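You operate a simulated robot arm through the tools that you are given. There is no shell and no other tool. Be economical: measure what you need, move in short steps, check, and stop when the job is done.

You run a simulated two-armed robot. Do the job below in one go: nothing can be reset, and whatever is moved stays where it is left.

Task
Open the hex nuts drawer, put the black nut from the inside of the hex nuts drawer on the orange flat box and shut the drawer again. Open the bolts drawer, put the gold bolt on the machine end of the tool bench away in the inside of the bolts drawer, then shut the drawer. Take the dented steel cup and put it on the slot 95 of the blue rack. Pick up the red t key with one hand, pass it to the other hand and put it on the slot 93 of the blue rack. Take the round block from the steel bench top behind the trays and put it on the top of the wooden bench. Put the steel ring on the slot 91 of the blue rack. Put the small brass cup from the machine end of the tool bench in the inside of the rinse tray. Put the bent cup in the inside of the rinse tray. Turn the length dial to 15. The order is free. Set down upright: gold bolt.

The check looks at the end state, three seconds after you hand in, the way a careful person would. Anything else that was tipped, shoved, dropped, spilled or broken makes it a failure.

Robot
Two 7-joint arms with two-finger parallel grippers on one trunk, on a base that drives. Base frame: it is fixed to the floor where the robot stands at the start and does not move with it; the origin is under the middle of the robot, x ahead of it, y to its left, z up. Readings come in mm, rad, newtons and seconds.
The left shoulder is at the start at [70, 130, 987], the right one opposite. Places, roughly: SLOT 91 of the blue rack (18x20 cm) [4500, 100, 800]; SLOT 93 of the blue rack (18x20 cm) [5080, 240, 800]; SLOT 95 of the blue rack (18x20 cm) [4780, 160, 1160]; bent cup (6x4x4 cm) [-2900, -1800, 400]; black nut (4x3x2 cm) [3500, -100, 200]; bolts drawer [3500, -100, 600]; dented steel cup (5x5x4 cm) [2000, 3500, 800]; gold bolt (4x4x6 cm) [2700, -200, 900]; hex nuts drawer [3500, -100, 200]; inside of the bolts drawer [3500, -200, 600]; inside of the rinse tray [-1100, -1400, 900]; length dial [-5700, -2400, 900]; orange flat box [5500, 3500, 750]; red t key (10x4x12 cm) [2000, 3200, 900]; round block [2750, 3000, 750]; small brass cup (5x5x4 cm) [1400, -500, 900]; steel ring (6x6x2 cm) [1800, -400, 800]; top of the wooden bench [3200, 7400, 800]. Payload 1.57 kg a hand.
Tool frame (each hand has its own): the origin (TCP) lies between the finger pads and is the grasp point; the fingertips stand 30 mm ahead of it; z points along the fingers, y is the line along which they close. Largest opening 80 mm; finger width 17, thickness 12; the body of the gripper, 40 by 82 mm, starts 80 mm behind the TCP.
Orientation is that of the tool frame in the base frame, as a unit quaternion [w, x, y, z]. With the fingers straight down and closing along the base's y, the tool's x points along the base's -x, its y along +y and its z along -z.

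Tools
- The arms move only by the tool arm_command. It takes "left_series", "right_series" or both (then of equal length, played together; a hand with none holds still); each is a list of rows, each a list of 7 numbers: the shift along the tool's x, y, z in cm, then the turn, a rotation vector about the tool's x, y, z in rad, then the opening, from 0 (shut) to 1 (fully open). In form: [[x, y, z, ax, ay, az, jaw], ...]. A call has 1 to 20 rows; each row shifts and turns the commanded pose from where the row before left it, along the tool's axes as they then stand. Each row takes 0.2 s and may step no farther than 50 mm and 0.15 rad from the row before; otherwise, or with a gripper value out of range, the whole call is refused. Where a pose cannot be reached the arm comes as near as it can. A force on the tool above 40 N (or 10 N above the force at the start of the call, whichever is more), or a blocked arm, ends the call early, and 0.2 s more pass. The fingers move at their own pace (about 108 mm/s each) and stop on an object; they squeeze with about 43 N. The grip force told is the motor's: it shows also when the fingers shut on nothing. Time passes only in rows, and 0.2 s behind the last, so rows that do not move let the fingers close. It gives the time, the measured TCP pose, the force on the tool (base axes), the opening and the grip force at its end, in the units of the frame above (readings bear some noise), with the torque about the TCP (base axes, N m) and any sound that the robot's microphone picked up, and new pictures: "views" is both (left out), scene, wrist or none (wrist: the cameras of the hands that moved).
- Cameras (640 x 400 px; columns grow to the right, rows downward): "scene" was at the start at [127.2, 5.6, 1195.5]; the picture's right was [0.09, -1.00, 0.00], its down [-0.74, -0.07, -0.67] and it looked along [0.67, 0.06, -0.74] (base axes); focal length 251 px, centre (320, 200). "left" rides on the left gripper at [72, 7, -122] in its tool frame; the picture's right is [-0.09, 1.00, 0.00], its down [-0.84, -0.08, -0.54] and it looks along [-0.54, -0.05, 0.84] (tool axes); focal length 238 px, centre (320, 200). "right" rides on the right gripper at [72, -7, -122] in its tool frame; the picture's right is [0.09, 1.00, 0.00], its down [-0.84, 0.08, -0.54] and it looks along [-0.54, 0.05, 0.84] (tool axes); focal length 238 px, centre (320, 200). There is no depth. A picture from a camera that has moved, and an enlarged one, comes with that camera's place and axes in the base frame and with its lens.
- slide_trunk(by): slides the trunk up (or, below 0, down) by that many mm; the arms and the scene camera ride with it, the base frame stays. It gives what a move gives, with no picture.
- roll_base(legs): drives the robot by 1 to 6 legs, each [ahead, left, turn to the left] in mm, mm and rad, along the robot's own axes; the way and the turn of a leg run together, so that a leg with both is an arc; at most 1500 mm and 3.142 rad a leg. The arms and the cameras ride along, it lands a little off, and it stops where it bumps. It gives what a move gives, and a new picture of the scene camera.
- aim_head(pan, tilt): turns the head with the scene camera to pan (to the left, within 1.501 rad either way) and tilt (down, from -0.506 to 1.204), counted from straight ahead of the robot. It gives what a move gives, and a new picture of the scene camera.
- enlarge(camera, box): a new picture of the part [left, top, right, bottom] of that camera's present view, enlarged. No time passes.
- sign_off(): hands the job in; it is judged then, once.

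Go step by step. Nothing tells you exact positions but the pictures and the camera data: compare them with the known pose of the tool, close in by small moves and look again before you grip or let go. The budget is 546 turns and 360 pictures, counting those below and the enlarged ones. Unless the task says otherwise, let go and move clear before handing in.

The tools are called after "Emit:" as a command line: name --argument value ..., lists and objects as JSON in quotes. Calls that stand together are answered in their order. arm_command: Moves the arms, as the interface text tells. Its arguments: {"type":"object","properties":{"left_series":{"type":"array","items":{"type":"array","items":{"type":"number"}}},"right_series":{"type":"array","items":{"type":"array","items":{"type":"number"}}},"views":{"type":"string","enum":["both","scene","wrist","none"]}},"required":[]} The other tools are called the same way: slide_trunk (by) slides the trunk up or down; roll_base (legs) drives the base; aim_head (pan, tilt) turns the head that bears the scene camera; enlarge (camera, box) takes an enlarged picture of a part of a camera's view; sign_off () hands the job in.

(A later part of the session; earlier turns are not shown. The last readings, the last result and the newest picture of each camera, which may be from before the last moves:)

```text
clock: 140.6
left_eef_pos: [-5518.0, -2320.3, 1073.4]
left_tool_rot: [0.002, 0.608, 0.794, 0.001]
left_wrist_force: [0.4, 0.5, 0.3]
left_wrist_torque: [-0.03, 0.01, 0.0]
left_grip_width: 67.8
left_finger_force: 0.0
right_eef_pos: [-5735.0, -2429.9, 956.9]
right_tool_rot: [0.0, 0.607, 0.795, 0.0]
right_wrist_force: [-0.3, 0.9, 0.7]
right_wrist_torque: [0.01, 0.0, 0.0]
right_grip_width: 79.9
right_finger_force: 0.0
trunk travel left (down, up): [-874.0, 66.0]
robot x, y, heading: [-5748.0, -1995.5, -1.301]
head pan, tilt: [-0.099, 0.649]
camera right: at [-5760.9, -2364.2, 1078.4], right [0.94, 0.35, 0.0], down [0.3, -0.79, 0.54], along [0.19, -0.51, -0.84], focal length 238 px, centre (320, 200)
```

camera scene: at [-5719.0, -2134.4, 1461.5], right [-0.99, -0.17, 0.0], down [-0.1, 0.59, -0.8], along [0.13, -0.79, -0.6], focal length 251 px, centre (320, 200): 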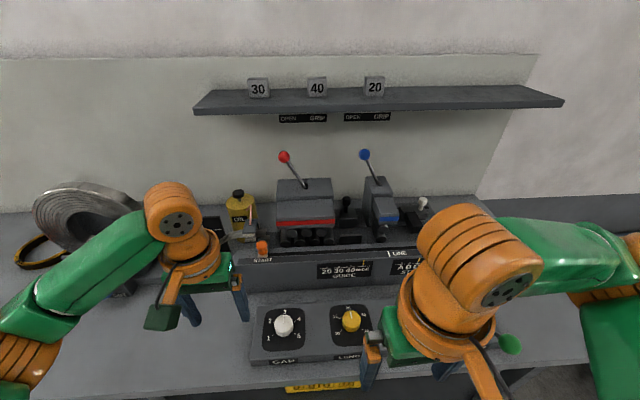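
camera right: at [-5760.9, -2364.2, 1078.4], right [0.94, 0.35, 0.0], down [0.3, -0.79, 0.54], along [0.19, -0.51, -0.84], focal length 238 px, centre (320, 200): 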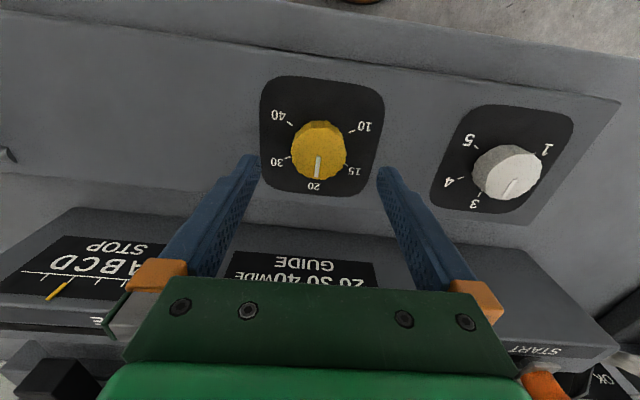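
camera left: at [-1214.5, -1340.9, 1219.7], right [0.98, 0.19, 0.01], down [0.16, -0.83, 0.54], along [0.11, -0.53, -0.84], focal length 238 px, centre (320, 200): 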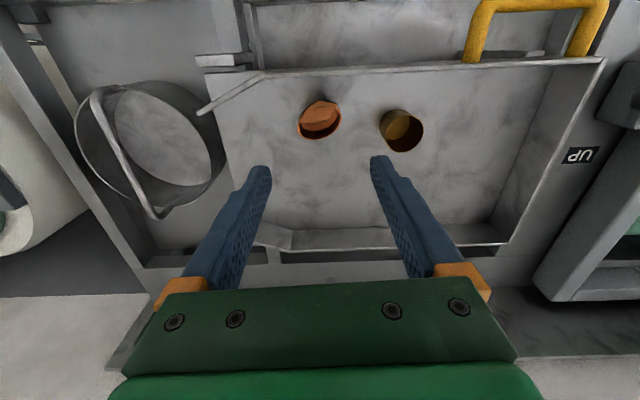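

The knob top is at z≈903 and centred. I'll lower 3.5 cm and grip.

Emit:
arm_command --right_series '[[0, -0.1, 2, 0, 0, 0, 1], [0, 0, 1.5, 0, 0, 0, 1], [0, 0, 0, 0, 0, 0, 0.6], [0, 0, 0, 0, 0, 0, 0], [0, 0, 0, 0, 0, 0, 0], [0, 0, 0, 0, 0, 0, 0]]' --views "wrist"

```text
clock: 142.0
left_eef_pos: [-5518.7, -2316.6, 1074.6]
left_tool_rot: [0.002, 0.607, 0.795, 0.001]
left_wrist_force: [0.3, 0.6, -0.4]
left_wrist_torque: [0.0, 0.03, 0.02]
left_grip_width: 68.2
left_finger_force: 0.0
right_eef_pos: [-5737.5, -2427.5, 924.2]
right_tool_rot: [0.0, 0.606, 0.795, 0.001]
right_wrist_force: [0.4, 0.4, 8.4]
right_wrist_torque: [-0.2, -0.29, -0.02]
right_grip_width: 39.1
right_finger_force: 44.2
trunk travel left (down, up): [-874.0, 66.0]
robot x, y, heading: [-5745.3, -2000.7, -1.297]
head pan, tilt: [-0.099, 0.649]
camera right: at [-5763.2, -2361.0, 1045.6], right [0.94, 0.35, 0.0], down [0.3, -0.79, 0.54], along [0.19, -0.51, -0.84], focal length 238 px, centre (320, 200)
```

right: 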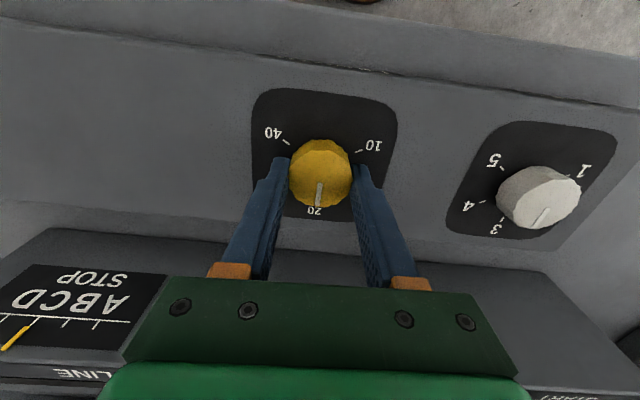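

Gripped. Turning counter-clockwise (seen from above) by 60°.

Emit:
arm_command --right_series '[[0, 0, 0, 0, 0, -0.149, 0], [0, 0, 0, 0, 0, -0.149, 0], [0, 0, 0, 0, 0, -0.149, 0], [0, 0, 0, 0, 0, -0.149, 0], [0, 0, 0, 0, 0, -0.149, 0], [0, 0, 0, 0, 0, -0.149, 0], [0, 0, 0, 0, 0, -0.149, 0], [0, 0, 0, 0, 0, 0, 0]]' --views "wrist"

```text
clock: 143.8
left_eef_pos: [-5516.3, -2315.4, 1072.8]
left_tool_rot: [0.0, 0.608, 0.794, 0.0]
left_wrist_force: [-0.3, 0.4, 0.3]
left_wrist_torque: [0.0, -0.02, 0.0]
left_grip_width: 68.1
left_finger_force: 0.0
right_eef_pos: [-5736.8, -2425.7, 925.1]
right_tool_rot: [-0.002, 0.128, 0.992, 0.001]
right_wrist_force: [5.8, 21.9, -23.2]
right_wrist_torque: [0.22, -0.24, -0.07]
right_grip_width: 38.9
right_finger_force: 44.5
trunk travel left (down, up): [-874.0, 66.0]
robot x, y, heading: [-5744.2, -1999.8, -1.302]
head pan, tilt: [-0.099, 0.649]
camera right: at [-5806.7, -2415.4, 1045.9], right [0.16, 0.99, 0.0], down [0.83, -0.14, 0.54], along [0.53, -0.09, -0.84], focal length 238 px, centre (320, 200)
```

right: 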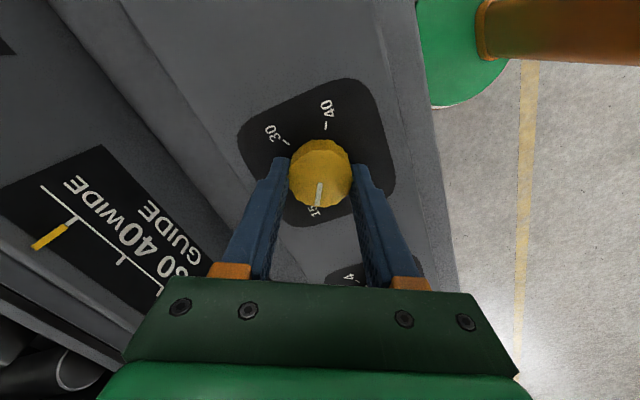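

Pointer is at 15. Releasing, rising, and checking.

Emit:
arm_command --right_series '[[0, 0, 0, 0, 0, 0, 1], [0, 0, 0, 0, 0, 0, 1], [0, 0, -4, 0, 0, 0, 1], [0, 0, -4, 0, 0, 0, 1]]' --views "none"

Emit:
enlarge --camera "right" --box '[230, 70, 410, 190]'

```text
clock: 144.8
left_eef_pos: [-5519.0, -2319.3, 1074.6]
left_tool_rot: [0.002, 0.608, 0.794, 0.002]
left_wrist_force: [-0.2, 0.2, -0.4]
left_wrist_torque: [0.0, 0.03, 0.01]
left_grip_width: 68.0
left_finger_force: 0.1
right_eef_pos: [-5737.0, -2431.7, 1006.5]
right_tool_rot: [0.0, 0.13, 0.992, 0.0]
right_wrist_force: [-0.6, -0.6, 0.5]
right_wrist_torque: [0.0, 0.02, 0.0]
right_grip_width: 80.1
right_finger_force: 0.1
trunk travel left (down, up): [-874.0, 66.0]
robot x, y, heading: [-5746.2, -2004.0, -1.306]
head pan, tilt: [-0.099, 0.649]
```

```text
3.33 times, centred on (320, 130) of right
camera zoom: at [-5809.0, -2420.4, 1127.3], right [0.17, 0.99, 0.0], down [0.83, -0.14, 0.54], along [0.53, -0.09, -0.84], focal length 794 px, centre (320, 433)
```

zoom: 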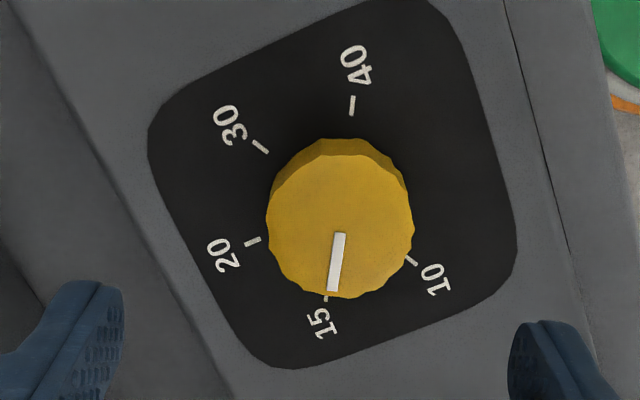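

The pointer sits at 15. I'll restore the right hand and travel back to the tool bench.

Emit:
arm_command --right_series '[[0, 0, -5, 0, 0, 0.149, 1], [0, 0, -5, 0, 0, 0.149, 1], [0, 0, 0, 0, 0, 0.149, 1], [0, 0, 0, 0, 0, 0.149, 1], [0, 0, 0, 0, 0, 0.149, 1], [0, 0, 0, 0, 0, 0.149, 1], [5, 0, 0, 0, 0, 0.149, 1], [5, 0, 0, 0, 0, 0, 1]]' --views "none"

Emit:
roll_base --legs '[[-450, 0, 0], [0, 1500, 0], [0, 1500, 0], [0, 1500, 0]]'

Emit:
roll_base --legs '[[0, 1500, 0], [0, 1500, 0]]'

```text
clock: 146.6
left_eef_pos: [-5519.6, -2315.9, 1073.3]
left_tool_rot: [0.002, 0.607, 0.794, 0.002]
left_wrist_force: [-0.2, 0.1, -0.1]
left_wrist_torque: [-0.02, -0.01, 0.0]
left_grip_width: 68.1
left_finger_force: 0.1
right_eef_pos: [-5772.4, -2335.8, 1106.9]
right_tool_rot: [0.0, 0.607, 0.795, 0.001]
right_wrist_force: [-0.2, 0.0, 0.1]
right_wrist_torque: [-0.05, -0.02, 0.03]
right_grip_width: 80.1
right_finger_force: 0.1
trunk travel left (down, up): [-874.0, 66.0]
robot x, y, heading: [-5745.2, -2002.5, -1.301]
head pan, tilt: [-0.099, 0.649]
```

```text
clock: 170.3
left_eef_pos: [-1299.0, -772.4, 1073.3]
left_tool_rot: [0.001, 0.614, 0.79, 0.003]
left_wrist_force: [1.0, -1.0, 0.4]
left_wrist_torque: [0.0, -0.02, 0.05]
left_grip_width: 67.8
left_finger_force: 0.1
right_eef_pos: [-1549.9, -787.5, 1105.2]
right_tool_rot: [0.0, 0.613, 0.79, 0.001]
right_wrist_force: [0.4, 1.3, -0.4]
right_wrist_torque: [-0.03, -0.02, 0.01]
right_grip_width: 79.9
right_finger_force: 0.0
trunk travel left (down, up): [-874.0, 66.0]
robot x, y, heading: [-1520.1, -452.9, -1.316]
head pan, tilt: [-0.099, 0.649]
camera scene: at [-1495.5, -587.1, 1461.1], right [-0.99, -0.15, 0.0], down [-0.09, 0.6, -0.8], along [0.12, -0.79, -0.6], focal length 251 px, centre (320, 200)
```

scene: 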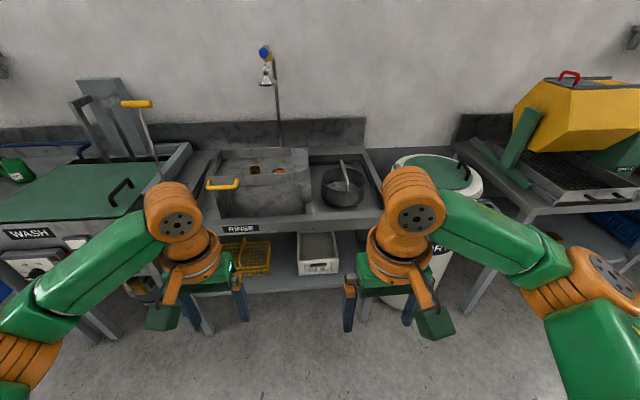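

```text
clock: 184.5
left_eef_pos: [1546.8, -79.8, 1072.9]
left_tool_rot: [0.003, 0.628, 0.778, 0.003]
left_wrist_force: [-0.5, 0.3, 0.5]
left_wrist_torque: [0.02, 0.02, 0.0]
left_grip_width: 67.7
left_finger_force: 0.1
right_eef_pos: [1293.1, -85.2, 1106.3]
right_tool_rot: [0.0, 0.628, 0.779, 0.001]
right_wrist_force: [-0.1, 0.5, 0.4]
right_wrist_torque: [0.0, 0.01, 0.0]
right_grip_width: 79.8
right_finger_force: 0.0
trunk travel left (down, up): [-874.0, 66.0]
robot x, y, heading: [1333.8, 251.6, -1.356]
head pan, tilt: [-0.099, 0.649]
camera scene: at [1356.1, 112.2, 1461.1], right [-0.99, -0.12, 0.0], down [-0.07, 0.6, -0.8], along [0.09, -0.79, -0.6], focal length 251 px, centre (320, 200)
```

scene: 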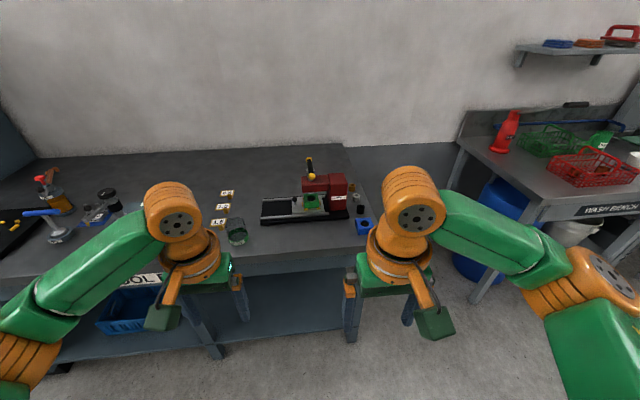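

I'll move further left along the bench to see the ring, bolt and drawers.

Emit:
roll_base --legs '[[0, 500, 0.05]]'

Emit:
aim_head --pan 0.5 --tilt 0.5

```text
clock: 187.5
left_eef_pos: [2051.5, 46.6, 1073.1]
left_tool_rot: [0.001, 0.613, 0.79, 0.003]
left_wrist_force: [0.0, -1.1, 1.0]
left_wrist_torque: [-0.01, 0.04, 0.02]
left_grip_width: 67.9
left_finger_force: 0.1
right_eef_pos: [1801.5, 32.1, 1105.2]
right_tool_rot: [0.001, 0.612, 0.791, 0.001]
right_wrist_force: [-0.1, -0.2, -0.9]
right_wrist_torque: [0.01, -0.01, 0.0]
right_grip_width: 79.9
right_finger_force: 0.1
trunk travel left (down, up): [-874.0, 66.0]
robot x, y, heading: [1827.7, 368.6, -1.316]
head pan, tilt: [-0.099, 0.649]
camera scene: at [1854.1, 231.7, 1461.1], right [-0.99, -0.16, 0.0], down [-0.09, 0.6, -0.8], along [0.13, -0.79, -0.6], focal length 251 px, centre (320, 200)
```

scene: 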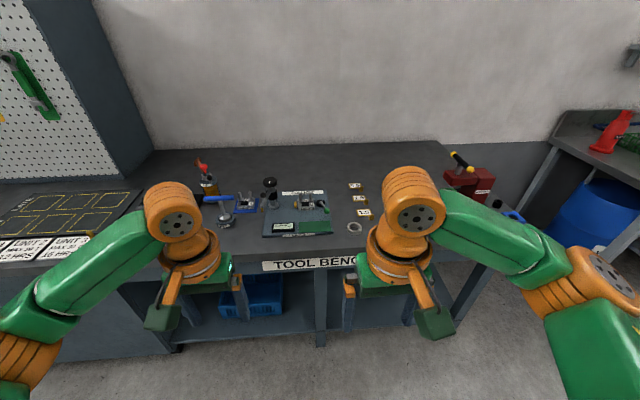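

```text
clock: 188.5
left_eef_pos: [2053.5, 47.9, 1073.1]
left_tool_rot: [0.001, 0.613, 0.79, 0.002]
left_wrist_force: [-0.3, -0.1, 0.2]
left_wrist_torque: [0.0, 0.02, 0.01]
left_grip_width: 68.1
left_finger_force: 0.0
right_eef_pos: [1803.0, 32.0, 1105.7]
right_tool_rot: [0.0, 0.611, 0.791, 0.0]
right_wrist_force: [0.1, -1.0, -0.5]
right_wrist_torque: [0.02, -0.01, 0.0]
right_grip_width: 79.9
right_finger_force: 0.1
trunk travel left (down, up): [-874.0, 66.0]
robot x, y, heading: [1831.8, 367.6, -1.313]
head pan, tilt: [0.499, 0.499]
camera scene: at [1904.8, 251.8, 1474.5], right [-0.73, -0.69, 0.0], down [-0.33, 0.35, -0.88], along [0.6, -0.64, -0.48], focal length 251 px, centre (320, 200)
```

scene: 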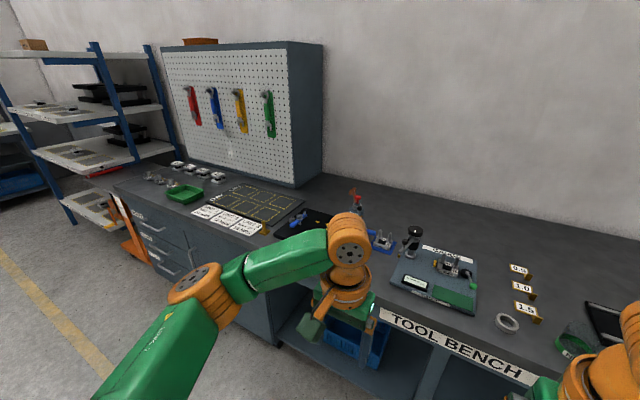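

The steel ring is by the 1.5 tag at about (1833, -435). I'll approach so the right hand can take it.

Emit:
roll_base --legs '[[350, -80, 0]]'

Emit:
arm_command --right_series '[[-5, 0, 0, 0, 0, 0, 1], [-3, 0, 0, 0, 0, 0, 1], [0, 0, 5, 0, 0, 0, 1], [0, 0, 5, 0, 0, 0, 1], [0, 0, 0, 0, 0, 0, 1]]' --views "wrist"

```text
clock: 190.8
left_eef_pos: [2064.1, -307.7, 1073.9]
left_tool_rot: [0.002, 0.613, 0.79, 0.002]
left_wrist_force: [-0.3, -0.2, 0.8]
left_wrist_torque: [0.02, -0.02, -0.01]
left_grip_width: 68.2
left_finger_force: 0.0
right_eef_pos: [1811.5, -324.0, 1106.3]
right_tool_rot: [0.0, 0.612, 0.791, 0.0]
right_wrist_force: [-0.9, -0.6, 0.9]
right_wrist_torque: [-0.01, 0.01, 0.05]
right_grip_width: 79.9
right_finger_force: 0.0
trunk travel left (down, up): [-874.0, 66.0]
robot x, y, heading: [1837.8, 11.7, -1.317]
head pan, tilt: [0.499, 0.499]
camera scene: at [1915.6, -102.7, 1474.8], right [-0.73, -0.69, 0.0], down [-0.33, 0.35, -0.88], along [0.6, -0.64, -0.48], focal length 251 px, centre (320, 200)
```

scene: 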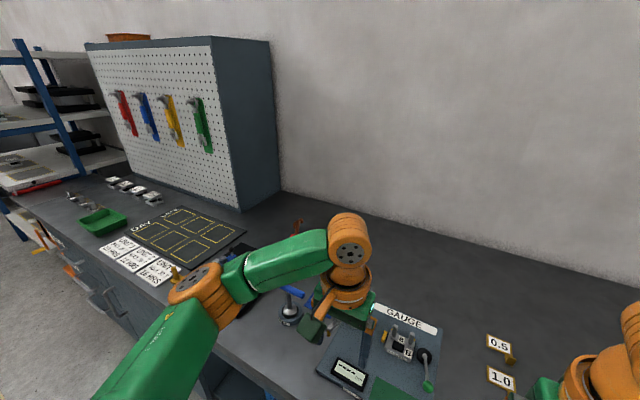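

```text
clock: 192.0
left_eef_pos: [2064.1, -308.7, 1073.0]
left_tool_rot: [0.001, 0.612, 0.791, 0.002]
left_wrist_force: [-0.8, 0.0, -0.5]
left_wrist_torque: [0.03, -0.02, 0.02]
left_grip_width: 67.9
left_finger_force: 0.1
right_eef_pos: [1833.6, -401.1, 1004.0]
right_tool_rot: [-0.001, 0.611, 0.791, 0.001]
right_wrist_force: [0.3, 0.1, 0.8]
right_wrist_torque: [0.02, -0.01, -0.02]
right_grip_width: 80.1
right_finger_force: 0.1
trunk travel left (down, up): [-874.0, 66.0]
robot x, y, heading: [1839.9, 14.6, -1.318]
head pan, tilt: [0.499, 0.499]
camera right: at [1808.8, -334.9, 1124.7], right [0.94, 0.34, 0.0], down [0.29, -0.79, 0.54], along [0.18, -0.51, -0.84], focal length 238 px, centre (320, 200)
```

right: 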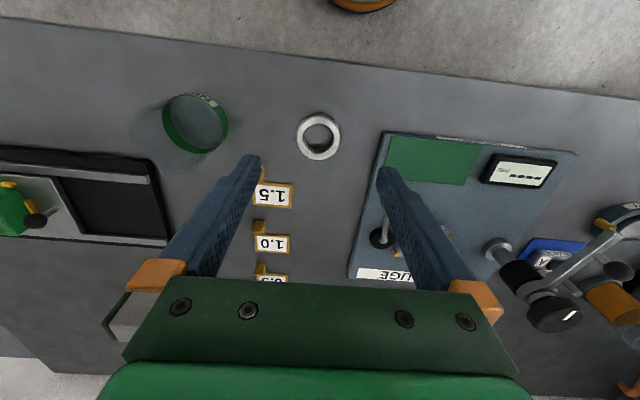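

Ring is 18 mm further ahead. Moving over it and lowering most of the way.

Emit:
arm_command --right_series '[[-1.8, 0, 0, 0, 0, 0, 1], [0, 0, 5, 0, 0, 0, 1], [0, 0, 5, 0, 0, 0, 1], [0, 0, 1, 0, 0, 0, 1], [0, 0, 0, 0, 0, 0, 1]]' --views "wrist"

```text
clock: 193.2
left_eef_pos: [2064.2, -308.9, 1072.8]
left_tool_rot: [0.002, 0.613, 0.79, 0.002]
left_wrist_force: [0.0, 0.4, 0.1]
left_wrist_torque: [0.01, 0.0, 0.02]
left_grip_width: 68.0
left_finger_force: 0.2
right_eef_pos: [1838.5, -418.1, 894.3]
right_tool_rot: [-0.001, 0.612, 0.791, 0.001]
right_wrist_force: [-1.4, -1.0, -0.2]
right_wrist_torque: [0.0, -0.05, 0.0]
right_grip_width: 79.9
right_finger_force: 0.0
trunk travel left (down, up): [-874.0, 66.0]
robot x, y, heading: [1842.8, 11.1, -1.31]
head pan, tilt: [0.499, 0.499]
camera right: at [1813.5, -352.0, 1015.5], right [0.94, 0.34, 0.0], down [0.29, -0.79, 0.54], along [0.18, -0.51, -0.84], focal length 238 px, centre (320, 200)
```

right: 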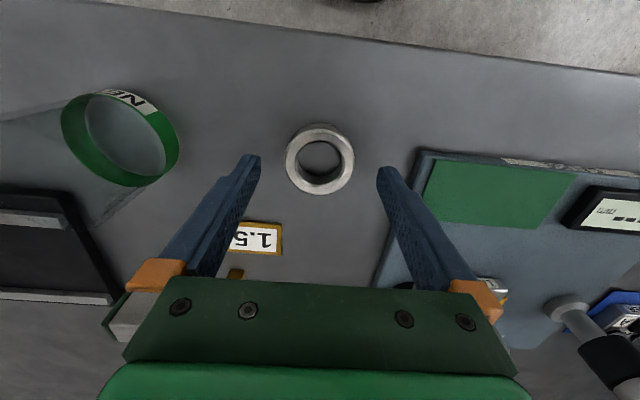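

Aligned. Lowering and gripping the ring.

Emit:
arm_command --right_series '[[0, 0, 1.5, 0, 0, 0, 1], [0, 0, 0.9, 0, 0, 0, 1], [0, 0, 0, 0, 0, 0, 0.6], [0, 0, 0, 0, 0, 0, 0], [0, 0, 0, 0, 0, 0, 0], [0, 0, 0, 0, 0, 0, 0]]' --views "wrist"

```text
clock: 194.6
left_eef_pos: [2063.6, -310.6, 1073.0]
left_tool_rot: [0.001, 0.613, 0.79, 0.002]
left_wrist_force: [-0.7, -0.6, -0.1]
left_wrist_torque: [0.04, 0.02, -0.03]
left_grip_width: 67.8
left_finger_force: 0.1
right_eef_pos: [1838.3, -419.3, 872.4]
right_tool_rot: [-0.001, 0.612, 0.791, 0.001]
right_wrist_force: [0.3, 1.2, -0.3]
right_wrist_torque: [0.0, 0.0, -0.03]
right_grip_width: 55.3
right_finger_force: 42.7
trunk travel left (down, up): [-874.0, 66.0]
robot x, y, heading: [1843.6, 12.5, -1.314]
head pan, tilt: [0.499, 0.499]
camera right: at [1813.1, -351.8, 992.6], right [0.94, 0.34, 0.0], down [0.29, -0.79, 0.54], along [0.18, -0.51, -0.84], focal length 238 px, centre (320, 200)
```

right: 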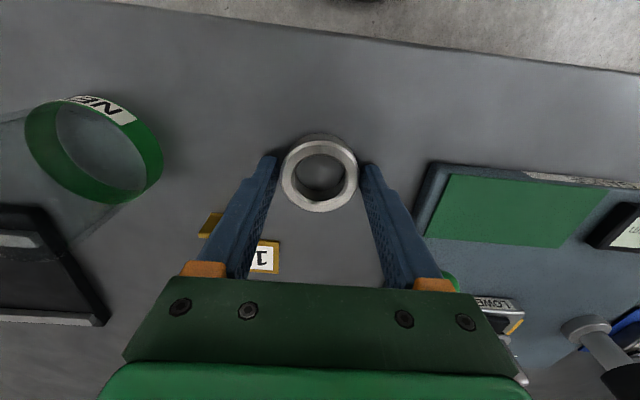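

Ring gripped. Lifting and heading to the blue rack.

Emit:
arm_command --right_series '[[0, 0, -5, 0, 0, 0, 0], [0, 0, -5, 0, 0, 0, 0], [0, 0, -5, 0, 0, 0, 0], [5, 0, 0, 0, 0, 0, 0], [4, 0, 0, 0, 0, 0, 0]]' --views "none"

Emit:
roll_base --legs '[[-380, 0, 0], [0, 1400, 0], [0, 1100, 0]]'

Emit:
aim_head --pan 0 --tilt 0.35

```text
clock: 195.8
left_eef_pos: [2062.9, -307.6, 1073.6]
left_tool_rot: [0.002, 0.613, 0.79, 0.002]
left_wrist_force: [0.0, 0.5, -0.7]
left_wrist_torque: [0.02, 0.02, -0.01]
left_grip_width: 68.0
left_finger_force: 0.1
right_eef_pos: [1812.8, -331.4, 1020.3]
right_tool_rot: [-0.001, 0.612, 0.791, 0.001]
right_wrist_force: [0.1, -0.8, -1.8]
right_wrist_torque: [-0.01, -0.01, -0.01]
right_grip_width: 55.4
right_finger_force: 42.9
trunk travel left (down, up): [-874.0, 66.0]
robot x, y, heading: [1842.3, 12.2, -1.321]
head pan, tilt: [0.499, 0.499]
```

```text
clock: 210.0
left_eef_pos: [4373.0, 746.1, 1073.4]
left_tool_rot: [0.001, 0.599, 0.801, 0.003]
left_wrist_force: [0.0, 0.1, 0.2]
left_wrist_torque: [-0.01, -0.02, -0.01]
left_grip_width: 67.8
left_finger_force: 0.0
right_eef_pos: [4122.4, 713.6, 1019.3]
right_tool_rot: [-0.001, 0.598, 0.801, 0.002]
right_wrist_force: [0.4, -0.3, -1.3]
right_wrist_torque: [0.0, -0.03, -0.02]
right_grip_width: 55.4
right_finger_force: 42.8
trunk travel left (down, up): [-874.0, 66.0]
robot x, y, heading: [4139.3, 1055.5, -1.281]
head pan, tilt: [0.499, 0.499]
camera scene: at [4217.0, 944.4, 1474.5], right [-0.7, -0.71, 0.0], down [-0.34, 0.34, -0.88], along [0.62, -0.62, -0.48], focal length 251 px, centre (320, 200)
```

scene: 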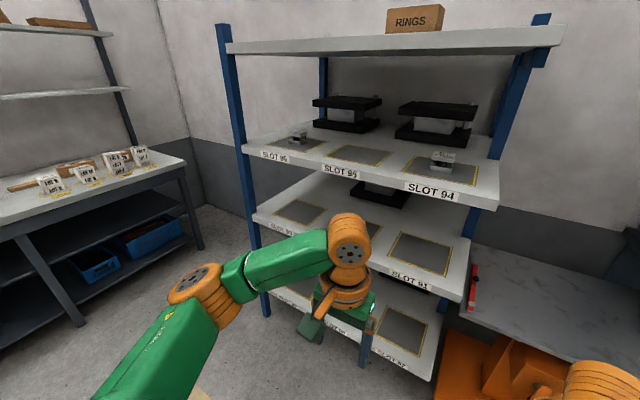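

```text
clock: 210.9
left_eef_pos: [4373.1, 746.3, 1073.0]
left_tool_rot: [0.002, 0.599, 0.801, 0.001]
left_wrist_force: [-0.1, -0.8, 0.5]
left_wrist_torque: [0.02, 0.03, -0.05]
left_grip_width: 68.1
left_finger_force: 0.1
right_eef_pos: [4124.5, 713.7, 1019.0]
right_tool_rot: [-0.002, 0.598, 0.802, 0.0]
right_wrist_force: [0.2, -0.5, -1.4]
right_wrist_torque: [0.0, 0.01, -0.01]
right_grip_width: 55.3
right_finger_force: 43.5
trunk travel left (down, up): [-874.0, 66.0]
robot x, y, heading: [4138.0, 1058.3, -1.282]
head pan, tilt: [0.0, 0.351]
camera scene: at [4180.2, 919.7, 1488.1], right [-0.96, -0.29, 0.0], down [-0.1, 0.33, -0.94], along [0.27, -0.9, -0.34], focal length 251 px, centre (320, 200)
```

scene: 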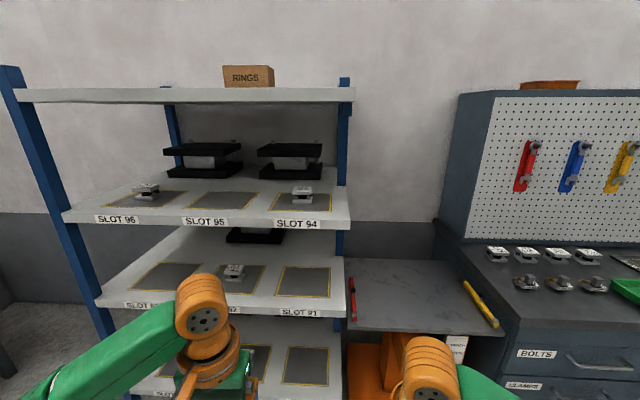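

The rack is in view: slot 91 is the free right slot of the middle shelf. I'll enlarge to check posts and clearances.

Emit:
enlarge --camera "scene" --box '[60, 70, 380, 390]'

Emit:
enlarge --camera "scene" --box '[420, 220, 640, 400]'

```text
1.25 times, centred on (220, 230) of scene
camera zoom: at [4180.2, 919.7, 1488.1], right [-0.96, -0.29, 0.0], down [-0.1, 0.33, -0.94], along [0.27, -0.9, -0.34], focal length 314 px, centre (445, 162)
```

zoom: 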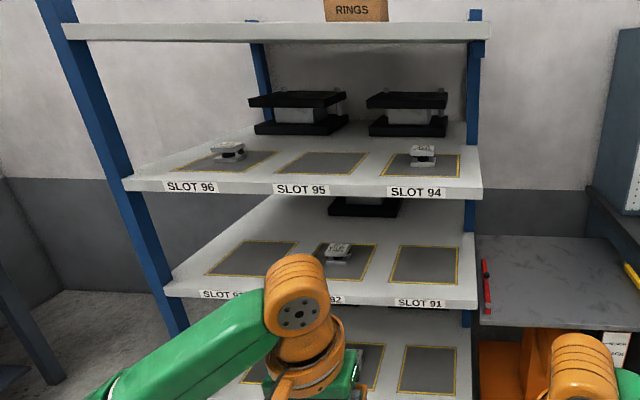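

```text
2.22 times, centred on (530, 310) of scene
camera zoom: at [4180.2, 919.7, 1488.1], right [-0.96, -0.29, 0.0], down [-0.1, 0.33, -0.94], along [0.27, -0.9, -0.34], focal length 558 px, centre (-147, -44)
```

zoom: 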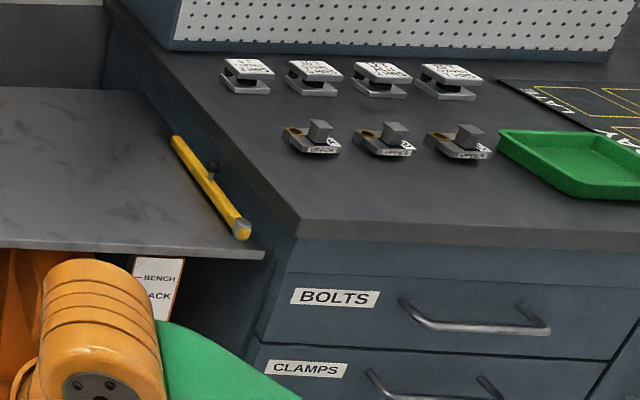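

There's no front-right post. I'll lower the trunk, tuck the left hand, and approach slot 91.

Emit:
slide_trunk --by -190

Emit:
arm_command --left_series '[[5, 0, 0, 0, 0, 0, 0.5], [3, 0, 0, 0, 0, 0, 0.5]]' --right_series '[[0, 0, -4, 0, 0, 0, 0], [0, 0, 0, 0, 0, 0, 0]]' --views "none"

Emit:
roll_base --legs '[[0, 230, 0], [420, 0, 0]]'

```text
clock: 213.0
left_eef_pos: [4373.6, 745.2, 883.5]
left_tool_rot: [0.002, 0.598, 0.801, 0.002]
left_wrist_force: [-0.8, 0.3, -0.3]
left_wrist_torque: [-0.03, -0.03, -0.03]
left_grip_width: 68.1
left_finger_force: 0.0
right_eef_pos: [4124.8, 714.2, 829.6]
right_tool_rot: [-0.001, 0.598, 0.801, 0.001]
right_wrist_force: [0.0, 0.3, -1.7]
right_wrist_torque: [0.0, -0.01, 0.0]
right_grip_width: 55.4
right_finger_force: 43.1
trunk travel left (down, up): [-684.0, 256.0]
robot x, y, heading: [4142.3, 1054.9, -1.282]
head pan, tilt: [0.0, 0.351]
```

```text
clock: 213.6
left_eef_pos: [4350.1, 822.8, 883.0]
left_tool_rot: [0.002, 0.599, 0.801, 0.003]
left_wrist_force: [-0.2, 0.6, 0.1]
left_wrist_torque: [0.02, 0.03, 0.01]
left_grip_width: 40.2
left_finger_force: 0.1
right_eef_pos: [4123.5, 714.1, 870.7]
right_tool_rot: [-0.001, 0.599, 0.801, 0.001]
right_wrist_force: [-0.8, -0.3, -1.7]
right_wrist_torque: [0.02, -0.01, 0.01]
right_grip_width: 55.2
right_finger_force: 43.0
trunk travel left (down, up): [-684.0, 256.0]
robot x, y, heading: [4138.7, 1056.0, -1.284]
head pan, tilt: [0.0, 0.351]
```

```text
clock: 217.5
left_eef_pos: [4688.9, 488.3, 882.4]
left_tool_rot: [0.002, 0.599, 0.801, 0.002]
left_wrist_force: [-0.2, -0.3, -0.1]
left_wrist_torque: [-0.01, -0.02, -0.02]
left_grip_width: 40.2
left_finger_force: 0.0
right_eef_pos: [4462.7, 377.4, 870.5]
right_tool_rot: [-0.001, 0.598, 0.802, 0.001]
right_wrist_force: [-0.8, 0.3, -2.3]
right_wrist_torque: [0.03, 0.01, -0.01]
right_grip_width: 55.2
right_finger_force: 43.2
trunk travel left (down, up): [-684.0, 256.0]
robot x, y, heading: [4480.5, 726.2, -1.281]
head pan, tilt: [0.0, 0.351]
camera scene: at [4518.3, 585.5, 1298.2], right [-0.96, -0.29, 0.0], down [-0.1, 0.33, -0.94], along [0.27, -0.9, -0.34], focal length 251 px, centre (320, 200)
```

scene: 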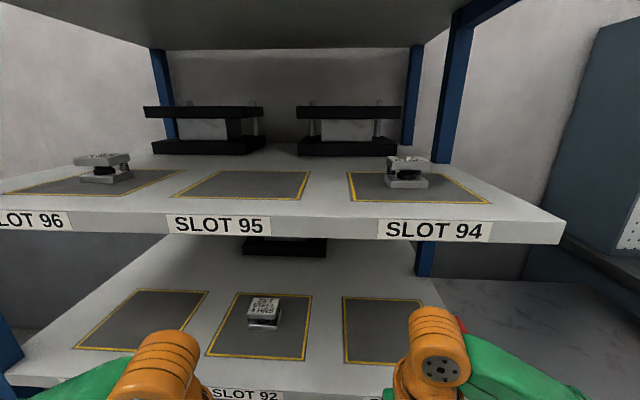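

Slot 91 is about 620 mm ahead with roughly 335 mm between shelves. I'll lower the right hand a bit and advance carefully.

Emit:
arm_command --right_series '[[0, 0, 3, 0, 0, 0, 0], [0, 0, 0, 0, 0, 0, 0]]' --views "none"

Emit:
roll_base --legs '[[120, 0, 0]]'

Emit:
enlarge --camera "right" --box '[0, 0, 640, 400]'

```text
clock: 218.1
left_eef_pos: [4687.7, 488.6, 883.2]
left_tool_rot: [0.001, 0.599, 0.801, 0.002]
left_wrist_force: [-0.2, 0.9, 0.4]
left_wrist_torque: [0.02, 0.0, -0.04]
left_grip_width: 40.2
left_finger_force: 0.0
right_eef_pos: [4462.8, 378.4, 840.4]
right_tool_rot: [-0.001, 0.598, 0.802, 0.001]
right_wrist_force: [0.3, -0.2, -1.2]
right_wrist_torque: [0.0, -0.03, -0.01]
right_grip_width: 55.2
right_finger_force: 42.6
trunk travel left (down, up): [-684.0, 256.0]
robot x, y, heading: [4479.3, 723.4, -1.279]
head pan, tilt: [0.0, 0.351]
```

```text
clock: 219.3
left_eef_pos: [4724.1, 374.7, 882.6]
left_tool_rot: [0.002, 0.598, 0.801, 0.003]
left_wrist_force: [0.3, -0.4, -0.5]
left_wrist_torque: [-0.01, -0.01, 0.03]
left_grip_width: 40.0
left_finger_force: 0.0
right_eef_pos: [4497.4, 263.8, 841.0]
right_tool_rot: [-0.001, 0.596, 0.803, 0.001]
right_wrist_force: [-0.9, -0.1, -2.4]
right_wrist_torque: [0.0, -0.01, 0.01]
right_grip_width: 54.9
right_finger_force: 43.4
trunk travel left (down, up): [-684.0, 256.0]
robot x, y, heading: [4512.0, 606.6, -1.274]
head pan, tilt: [0.0, 0.351]
camera scene: at [4553.2, 470.9, 1298.3], right [-0.96, -0.29, 0.0], down [-0.1, 0.33, -0.94], along [0.27, -0.9, -0.34], focal length 251 px, centre (320, 200)
```

scene: 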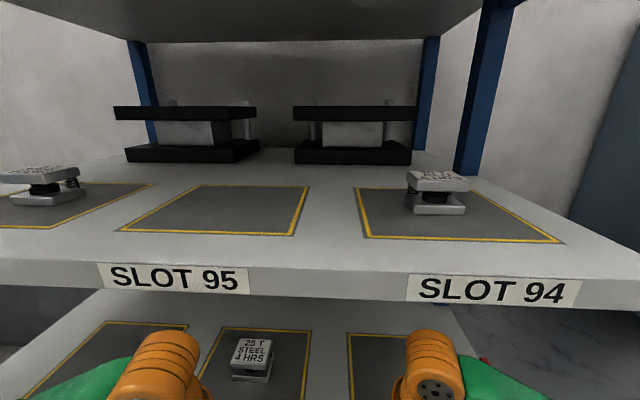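

```text
1.00 times, centred on (320, 200) of right (not enlarged: the box is as wide or as high as the picture)
camera zoom: at [4470.7, 329.9, 961.3], right [0.93, 0.38, 0.0], down [0.32, -0.78, 0.54], along [0.2, -0.5, -0.84], focal length 238 px, centre (320, 200)
```

zoom: 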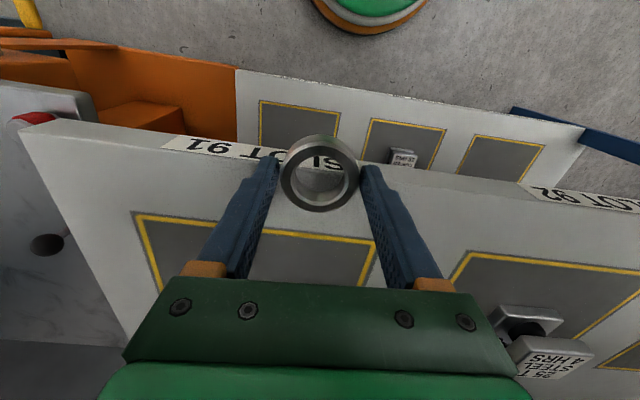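

The ring is just above shelf level near the front edge. I'll raise 1.5 cm, shift the base right and forward, and re-look.

Emit:
arm_command --right_series '[[0, 0, -1.5, 0, 0, 0, 0], [0, 0, 0, 0, 0, 0, 0]]' --views "none"

Emit:
roll_base --legs '[[70, -45, 0]]'

Emit:
enlarge --camera "right" --box '[0, 0, 640, 400]'

```text
clock: 219.9
left_eef_pos: [4723.5, 373.1, 882.1]
left_tool_rot: [0.001, 0.597, 0.802, 0.003]
left_wrist_force: [0.3, 0.4, 0.2]
left_wrist_torque: [0.02, -0.06, 0.02]
left_grip_width: 39.9
left_finger_force: 0.0
right_eef_pos: [4498.0, 263.3, 855.5]
right_tool_rot: [-0.002, 0.596, 0.803, 0.001]
right_wrist_force: [0.6, 0.1, -1.9]
right_wrist_torque: [0.03, -0.01, -0.01]
right_grip_width: 55.2
right_finger_force: 42.8
trunk travel left (down, up): [-684.0, 256.0]
robot x, y, heading: [4514.4, 608.4, -1.278]
head pan, tilt: [0.0, 0.351]
```

```text
clock: 221.0
left_eef_pos: [4701.8, 294.9, 884.8]
left_tool_rot: [0.002, 0.598, 0.802, 0.002]
left_wrist_force: [-0.2, 0.2, -0.3]
left_wrist_torque: [0.02, -0.01, 0.02]
left_grip_width: 40.3
left_finger_force: 0.0
right_eef_pos: [4475.5, 182.5, 855.2]
right_tool_rot: [-0.001, 0.596, 0.803, 0.0]
right_wrist_force: [0.7, 1.0, -2.4]
right_wrist_torque: [-0.03, -0.03, 0.0]
right_grip_width: 55.5
right_finger_force: 43.0
trunk travel left (down, up): [-684.0, 256.0]
robot x, y, heading: [4489.6, 526.8, -1.277]
head pan, tilt: [0.0, 0.351]
camera scene: at [4531.1, 391.5, 1298.3], right [-0.96, -0.29, 0.0], down [-0.1, 0.33, -0.94], along [0.27, -0.9, -0.34], focal length 251 px, centre (320, 200)
```

scene: 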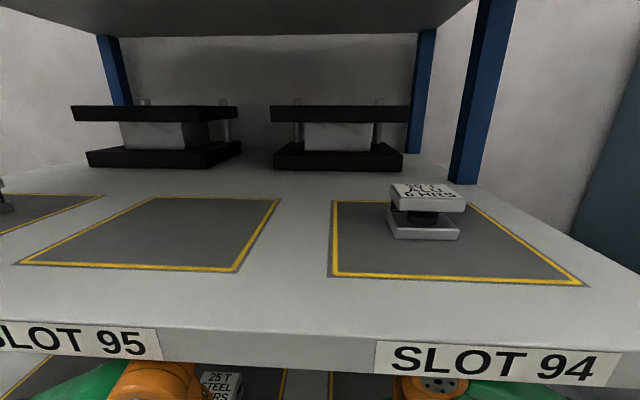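

```text
1.00 times, centred on (320, 200) of right (not enlarged: the box is as wide or as high as the picture)
camera zoom: at [4448.4, 249.9, 976.4], right [0.93, 0.38, 0.0], down [0.32, -0.78, 0.54], along [0.2, -0.5, -0.84], focal length 238 px, centre (320, 200)
```

zoom: 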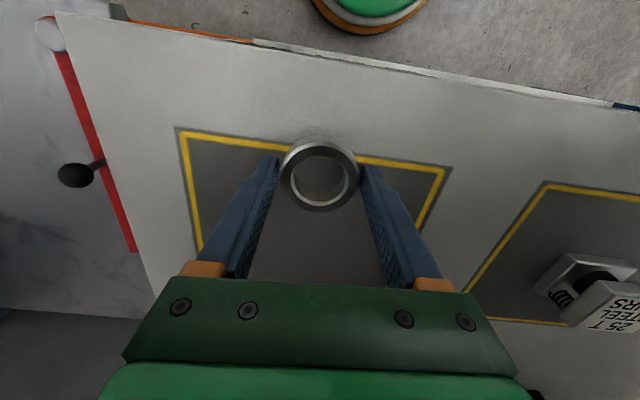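

Laterally centred on slot 91. Moving 8 cm in and lowering gently until contact.

Emit:
arm_command --right_series '[[-4, 0, 0, 0, 0, 0, 0], [-4, 0, 0, 0, 0, 0, 0], [0, 0, 0.4, 0, 0, 0, 0], [0, 0, 0.3, 0, 0, 0, 0], [0, 0, 0.3, 0, 0, 0, 0], [0, 0, 0.3, 0, 0, 0, 0], [0, 0, 0.3, 0, 0, 0, 0], [0, 0, 0.3, 0, 0, 0, 0], [0, 0, 0.3, 0, 0, 0, 0]]' --views "wrist"

```text
clock: 223.0
left_eef_pos: [4701.5, 295.4, 883.9]
left_tool_rot: [0.002, 0.597, 0.802, 0.003]
left_wrist_force: [-0.3, -0.3, -0.1]
left_wrist_torque: [-0.01, 0.0, -0.03]
left_grip_width: 39.8
left_finger_force: 0.1
right_eef_pos: [4497.4, 106.8, 833.3]
right_tool_rot: [-0.001, 0.596, 0.803, 0.002]
right_wrist_force: [0.7, 0.1, -1.8]
right_wrist_torque: [0.02, 0.01, 0.02]
right_grip_width: 55.5
right_finger_force: 43.2
trunk travel left (down, up): [-684.0, 256.0]
robot x, y, heading: [4487.1, 527.5, -1.274]
head pan, tilt: [0.0, 0.351]
camera right: at [4471.1, 172.0, 953.3], right [0.93, 0.38, 0.0], down [0.32, -0.78, 0.54], along [0.2, -0.5, -0.84], focal length 238 px, centre (320, 200)
```

right: 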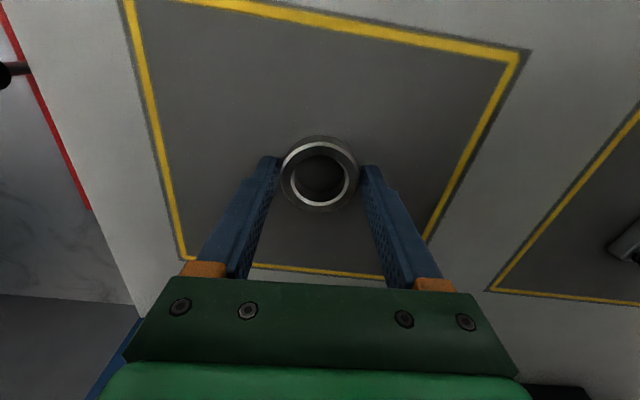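

Emit:
arm_command --right_series '[[0, 0, 0.3, 0, 0, 0, 0], [0, 0, 0.3, 0, 0, 0, 0], [0, 0, 0.3, 0, 0, 0, 0], [0, 0, 0.3, 0, 0, 0, 0], [0, 0, 0.3, 0, 0, 0, 0], [0, 0, 0.3, 0, 0, 0, 0], [0, 0, 0.3, 0, 0, 0, 0]]' --views "wrist"

```text
clock: 223.8
left_eef_pos: [4700.0, 297.4, 883.8]
left_tool_rot: [0.003, 0.598, 0.802, 0.002]
left_wrist_force: [0.4, -0.2, 0.3]
left_wrist_torque: [0.02, -0.02, 0.03]
left_grip_width: 40.0
left_finger_force: 0.1
right_eef_pos: [4496.6, 108.5, 830.0]
right_tool_rot: [0.005, 0.596, 0.803, -0.001]
right_wrist_force: [-1.4, 1.8, 16.3]
right_wrist_torque: [0.28, 0.45, -0.08]
right_grip_width: 55.1
right_finger_force: 43.4
trunk travel left (down, up): [-684.0, 256.0]
robot x, y, heading: [4492.7, 526.1, -1.27]
head pan, tilt: [0.0, 0.351]
stopped in row 3 (right hand): the force on the tool passed its limit at 46 N (the readings are from after the stop); the commanded pose is now the measured one
camera right: at [4470.5, 175.0, 949.9], right [0.93, 0.38, 0.0], down [0.31, -0.77, 0.55], along [0.21, -0.51, -0.83], focal length 238 px, centre (320, 200)
```

right: 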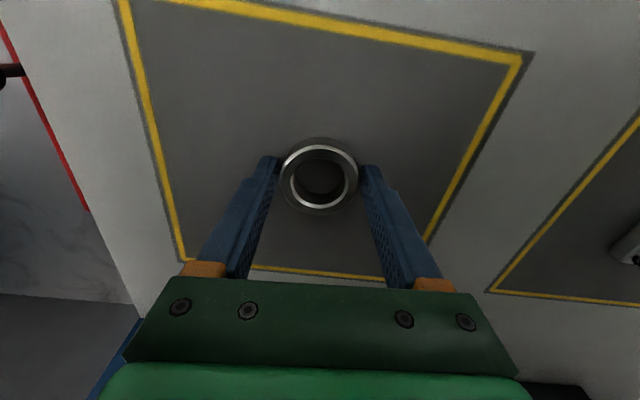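

Contact. Releasing, then rising 2.5 cm and pulling straight back.

Emit:
arm_command --right_series '[[0, 0, 0, 0, 0, 0, 1], [0, 0, 0, 0, 0, 0, 1], [0, 0, -2.8, 0, 0, 0, 1], [5, 0, 0, 0, 0, 0, 1], [4, 0, 0, 0, 0, 0, 1]]' --views "wrist"

Emit:
roll_base --legs '[[-500, 0, 0]]'

```text
clock: 224.9
left_eef_pos: [4700.8, 292.6, 882.3]
left_tool_rot: [0.003, 0.596, 0.803, 0.003]
left_wrist_force: [0.1, -0.7, 0.0]
left_wrist_torque: [0.0, -0.01, 0.0]
left_grip_width: 40.0
left_finger_force: 0.1
right_eef_pos: [4471.4, 194.5, 857.1]
right_tool_rot: [0.001, 0.597, 0.802, -0.002]
right_wrist_force: [-0.3, 0.1, -0.1]
right_wrist_torque: [-0.02, 0.0, 0.01]
right_grip_width: 80.1
right_finger_force: 0.1
trunk travel left (down, up): [-684.0, 256.0]
robot x, y, heading: [4492.2, 529.8, -1.271]
head pan, tilt: [0.0, 0.351]
camera right: at [4444.1, 260.9, 977.3], right [0.93, 0.37, 0.0], down [0.31, -0.78, 0.55], along [0.2, -0.51, -0.84], focal length 238 px, centre (320, 200)
```

right: 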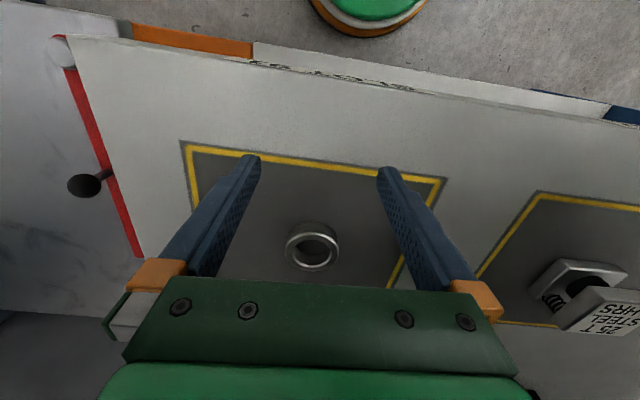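

```text
clock: 227.9
left_eef_pos: [4557.9, 764.9, 882.8]
left_tool_rot: [0.001, 0.595, 0.804, 0.003]
left_wrist_force: [0.5, 0.2, 0.2]
left_wrist_torque: [0.02, 0.01, 0.0]
left_grip_width: 39.9
left_finger_force: 0.0
right_eef_pos: [4329.7, 663.7, 856.3]
right_tool_rot: [0.002, 0.595, 0.804, 0.001]
right_wrist_force: [0.7, 0.0, -0.1]
right_wrist_torque: [0.01, 0.01, -0.02]
right_grip_width: 80.1
right_finger_force: 0.1
trunk travel left (down, up): [-684.0, 256.0]
robot x, y, heading: [4346.5, 998.7, -1.271]
head pan, tilt: [0.0, 0.351]
camera scene: at [4387.4, 861.3, 1298.1], right [-0.96, -0.29, 0.0], down [-0.1, 0.33, -0.94], along [0.28, -0.9, -0.34], focal length 251 px, centre (320, 200)
```

scene: 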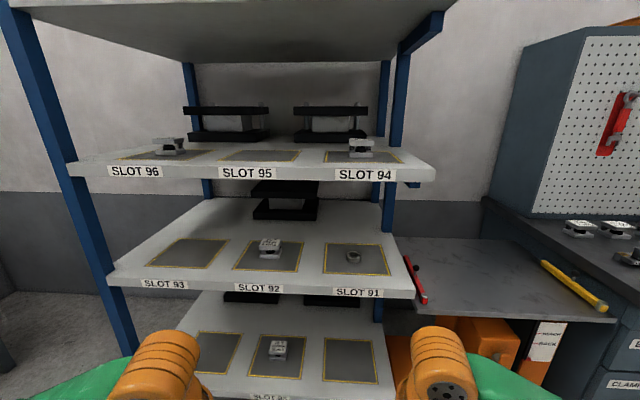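

Ring is flat in slot 91. Next, the drawers: moving to face the drawer cabinet.

Emit:
roll_base --legs '[[-90, 0, 0], [0, -1020, 0]]'

Emit:
aim_head --pan 0 --tilt 0.75

```text
clock: 233.8
left_eef_pos: [3553.8, 557.6, 882.8]
left_tool_rot: [0.002, 0.6, 0.8, 0.002]
left_wrist_force: [0.0, 0.5, -0.2]
left_wrist_torque: [-0.02, -0.02, -0.02]
left_grip_width: 39.9
left_finger_force: 0.1
right_eef_pos: [3324.2, 459.0, 858.0]
right_tool_rot: [0.003, 0.6, 0.8, -0.001]
right_wrist_force: [0.1, 0.3, -0.8]
right_wrist_torque: [0.02, -0.03, -0.04]
right_grip_width: 79.7
right_finger_force: 0.1
trunk travel left (down, up): [-684.0, 256.0]
robot x, y, heading: [3349.0, 793.0, -1.281]
head pan, tilt: [0.0, 0.351]
camera scene: at [3385.1, 655.0, 1298.2], right [-0.96, -0.28, 0.0], down [-0.1, 0.33, -0.94], along [0.27, -0.9, -0.34], focal length 251 px, centre (320, 200)
```

scene: 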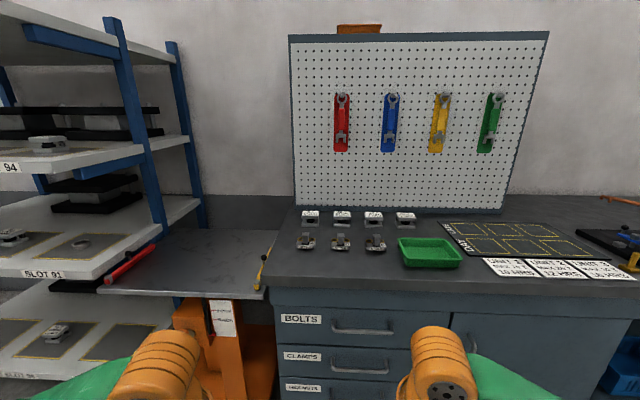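

```text
clock: 234.7
left_eef_pos: [3554.2, 555.9, 882.6]
left_tool_rot: [0.002, 0.601, 0.8, 0.003]
left_wrist_force: [0.7, -0.1, 1.9]
left_wrist_torque: [0.0, -0.02, 0.01]
left_grip_width: 39.8
left_finger_force: 0.0
right_eef_pos: [3324.7, 459.9, 857.2]
right_tool_rot: [0.002, 0.6, 0.8, -0.001]
right_wrist_force: [0.3, -0.1, 1.1]
right_wrist_torque: [-0.01, -0.02, 0.0]
right_grip_width: 80.1
right_finger_force: 0.0
trunk travel left (down, up): [-684.0, 256.0]
robot x, y, heading: [3343.9, 795.6, -1.282]
head pan, tilt: [0.0, 0.75]
camera scene: at [3382.1, 664.7, 1262.6], right [-0.96, -0.28, 0.0], down [-0.19, 0.65, -0.73], along [0.21, -0.7, -0.68], focal length 251 px, centre (320, 200)
```

scene: 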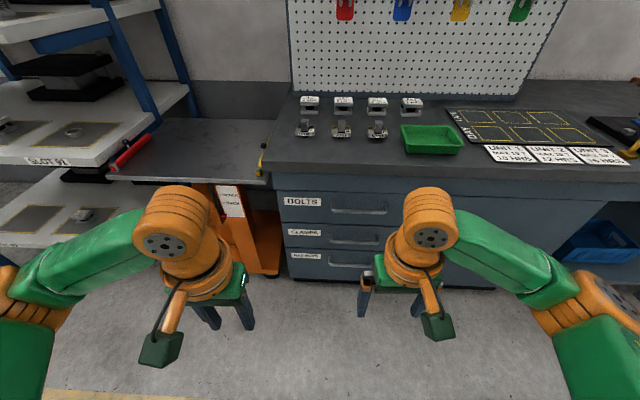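

Three drawers: BOLTS, CLAMPS, HEX NUTS, with handle heights about 656, 486 and 310 mm. First I'll fetch the gold bolt to the right.

Emit:
slide_trunk --by 150

Emit:
roll_base --legs '[[0, -1080, 0]]'

Emit:
enlarge --camera "scene" --box '[120, 60, 440, 260]'

```text
clock: 236.4
left_eef_pos: [3553.7, 557.0, 1032.5]
left_tool_rot: [0.002, 0.601, 0.8, 0.002]
left_wrist_force: [0.3, 0.1, 0.2]
left_wrist_torque: [0.0, 0.03, 0.01]
left_grip_width: 39.7
left_finger_force: 0.1
right_eef_pos: [3324.1, 458.4, 1006.3]
right_tool_rot: [0.002, 0.6, 0.8, -0.001]
right_wrist_force: [-0.5, -0.5, 0.2]
right_wrist_torque: [0.01, 0.03, 0.0]
right_grip_width: 79.8
right_finger_force: 0.1
trunk travel left (down, up): [-834.0, 106.0]
robot x, y, heading: [3345.7, 794.4, -1.291]
head pan, tilt: [0.0, 0.75]
```

```text
clock: 242.0
left_eef_pos: [2502.7, 256.4, 1032.6]
left_tool_rot: [0.001, 0.609, 0.793, 0.003]
left_wrist_force: [0.3, -0.1, 0.2]
left_wrist_torque: [0.0, 0.02, -0.01]
left_grip_width: 40.3
left_finger_force: 0.1
right_eef_pos: [2271.7, 162.6, 1005.9]
right_tool_rot: [0.002, 0.608, 0.794, -0.001]
right_wrist_force: [-0.1, 0.3, -0.9]
right_wrist_torque: [0.0, 0.01, 0.03]
right_grip_width: 80.0
right_finger_force: 0.0
trunk travel left (down, up): [-834.0, 106.0]
robot x, y, heading: [2297.3, 497.2, -1.31]
head pan, tilt: [0.0, 0.75]
camera scene: at [2332.9, 367.6, 1412.5], right [-0.96, -0.26, 0.0], down [-0.18, 0.66, -0.73], along [0.19, -0.71, -0.68], focal length 251 px, centre (320, 200)
```

scene: 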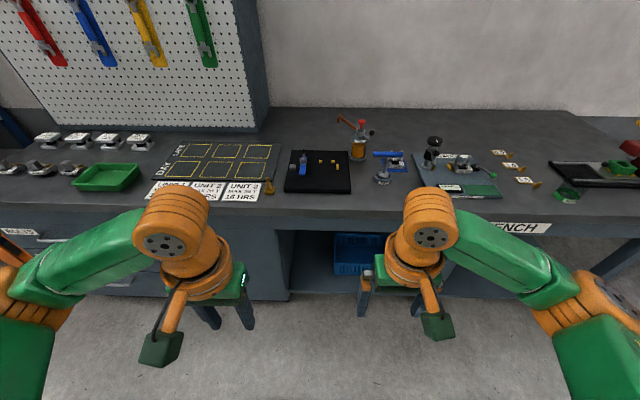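

```text
2.00 times, centred on (280, 160) of scene
camera zoom: at [2332.9, 367.6, 1412.5], right [-0.96, -0.26, 0.0], down [-0.18, 0.66, -0.73], along [0.19, -0.71, -0.68], focal length 503 px, centre (400, 280)
```

zoom: 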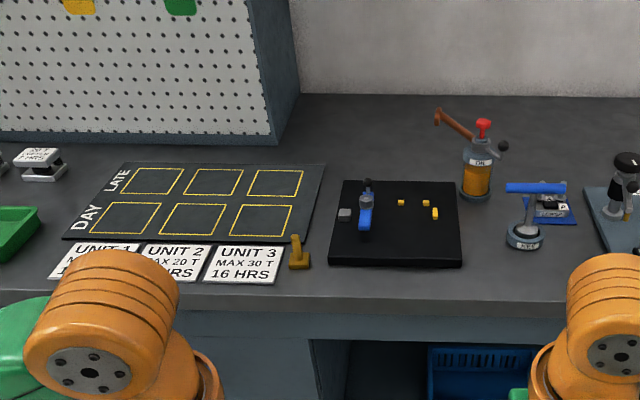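

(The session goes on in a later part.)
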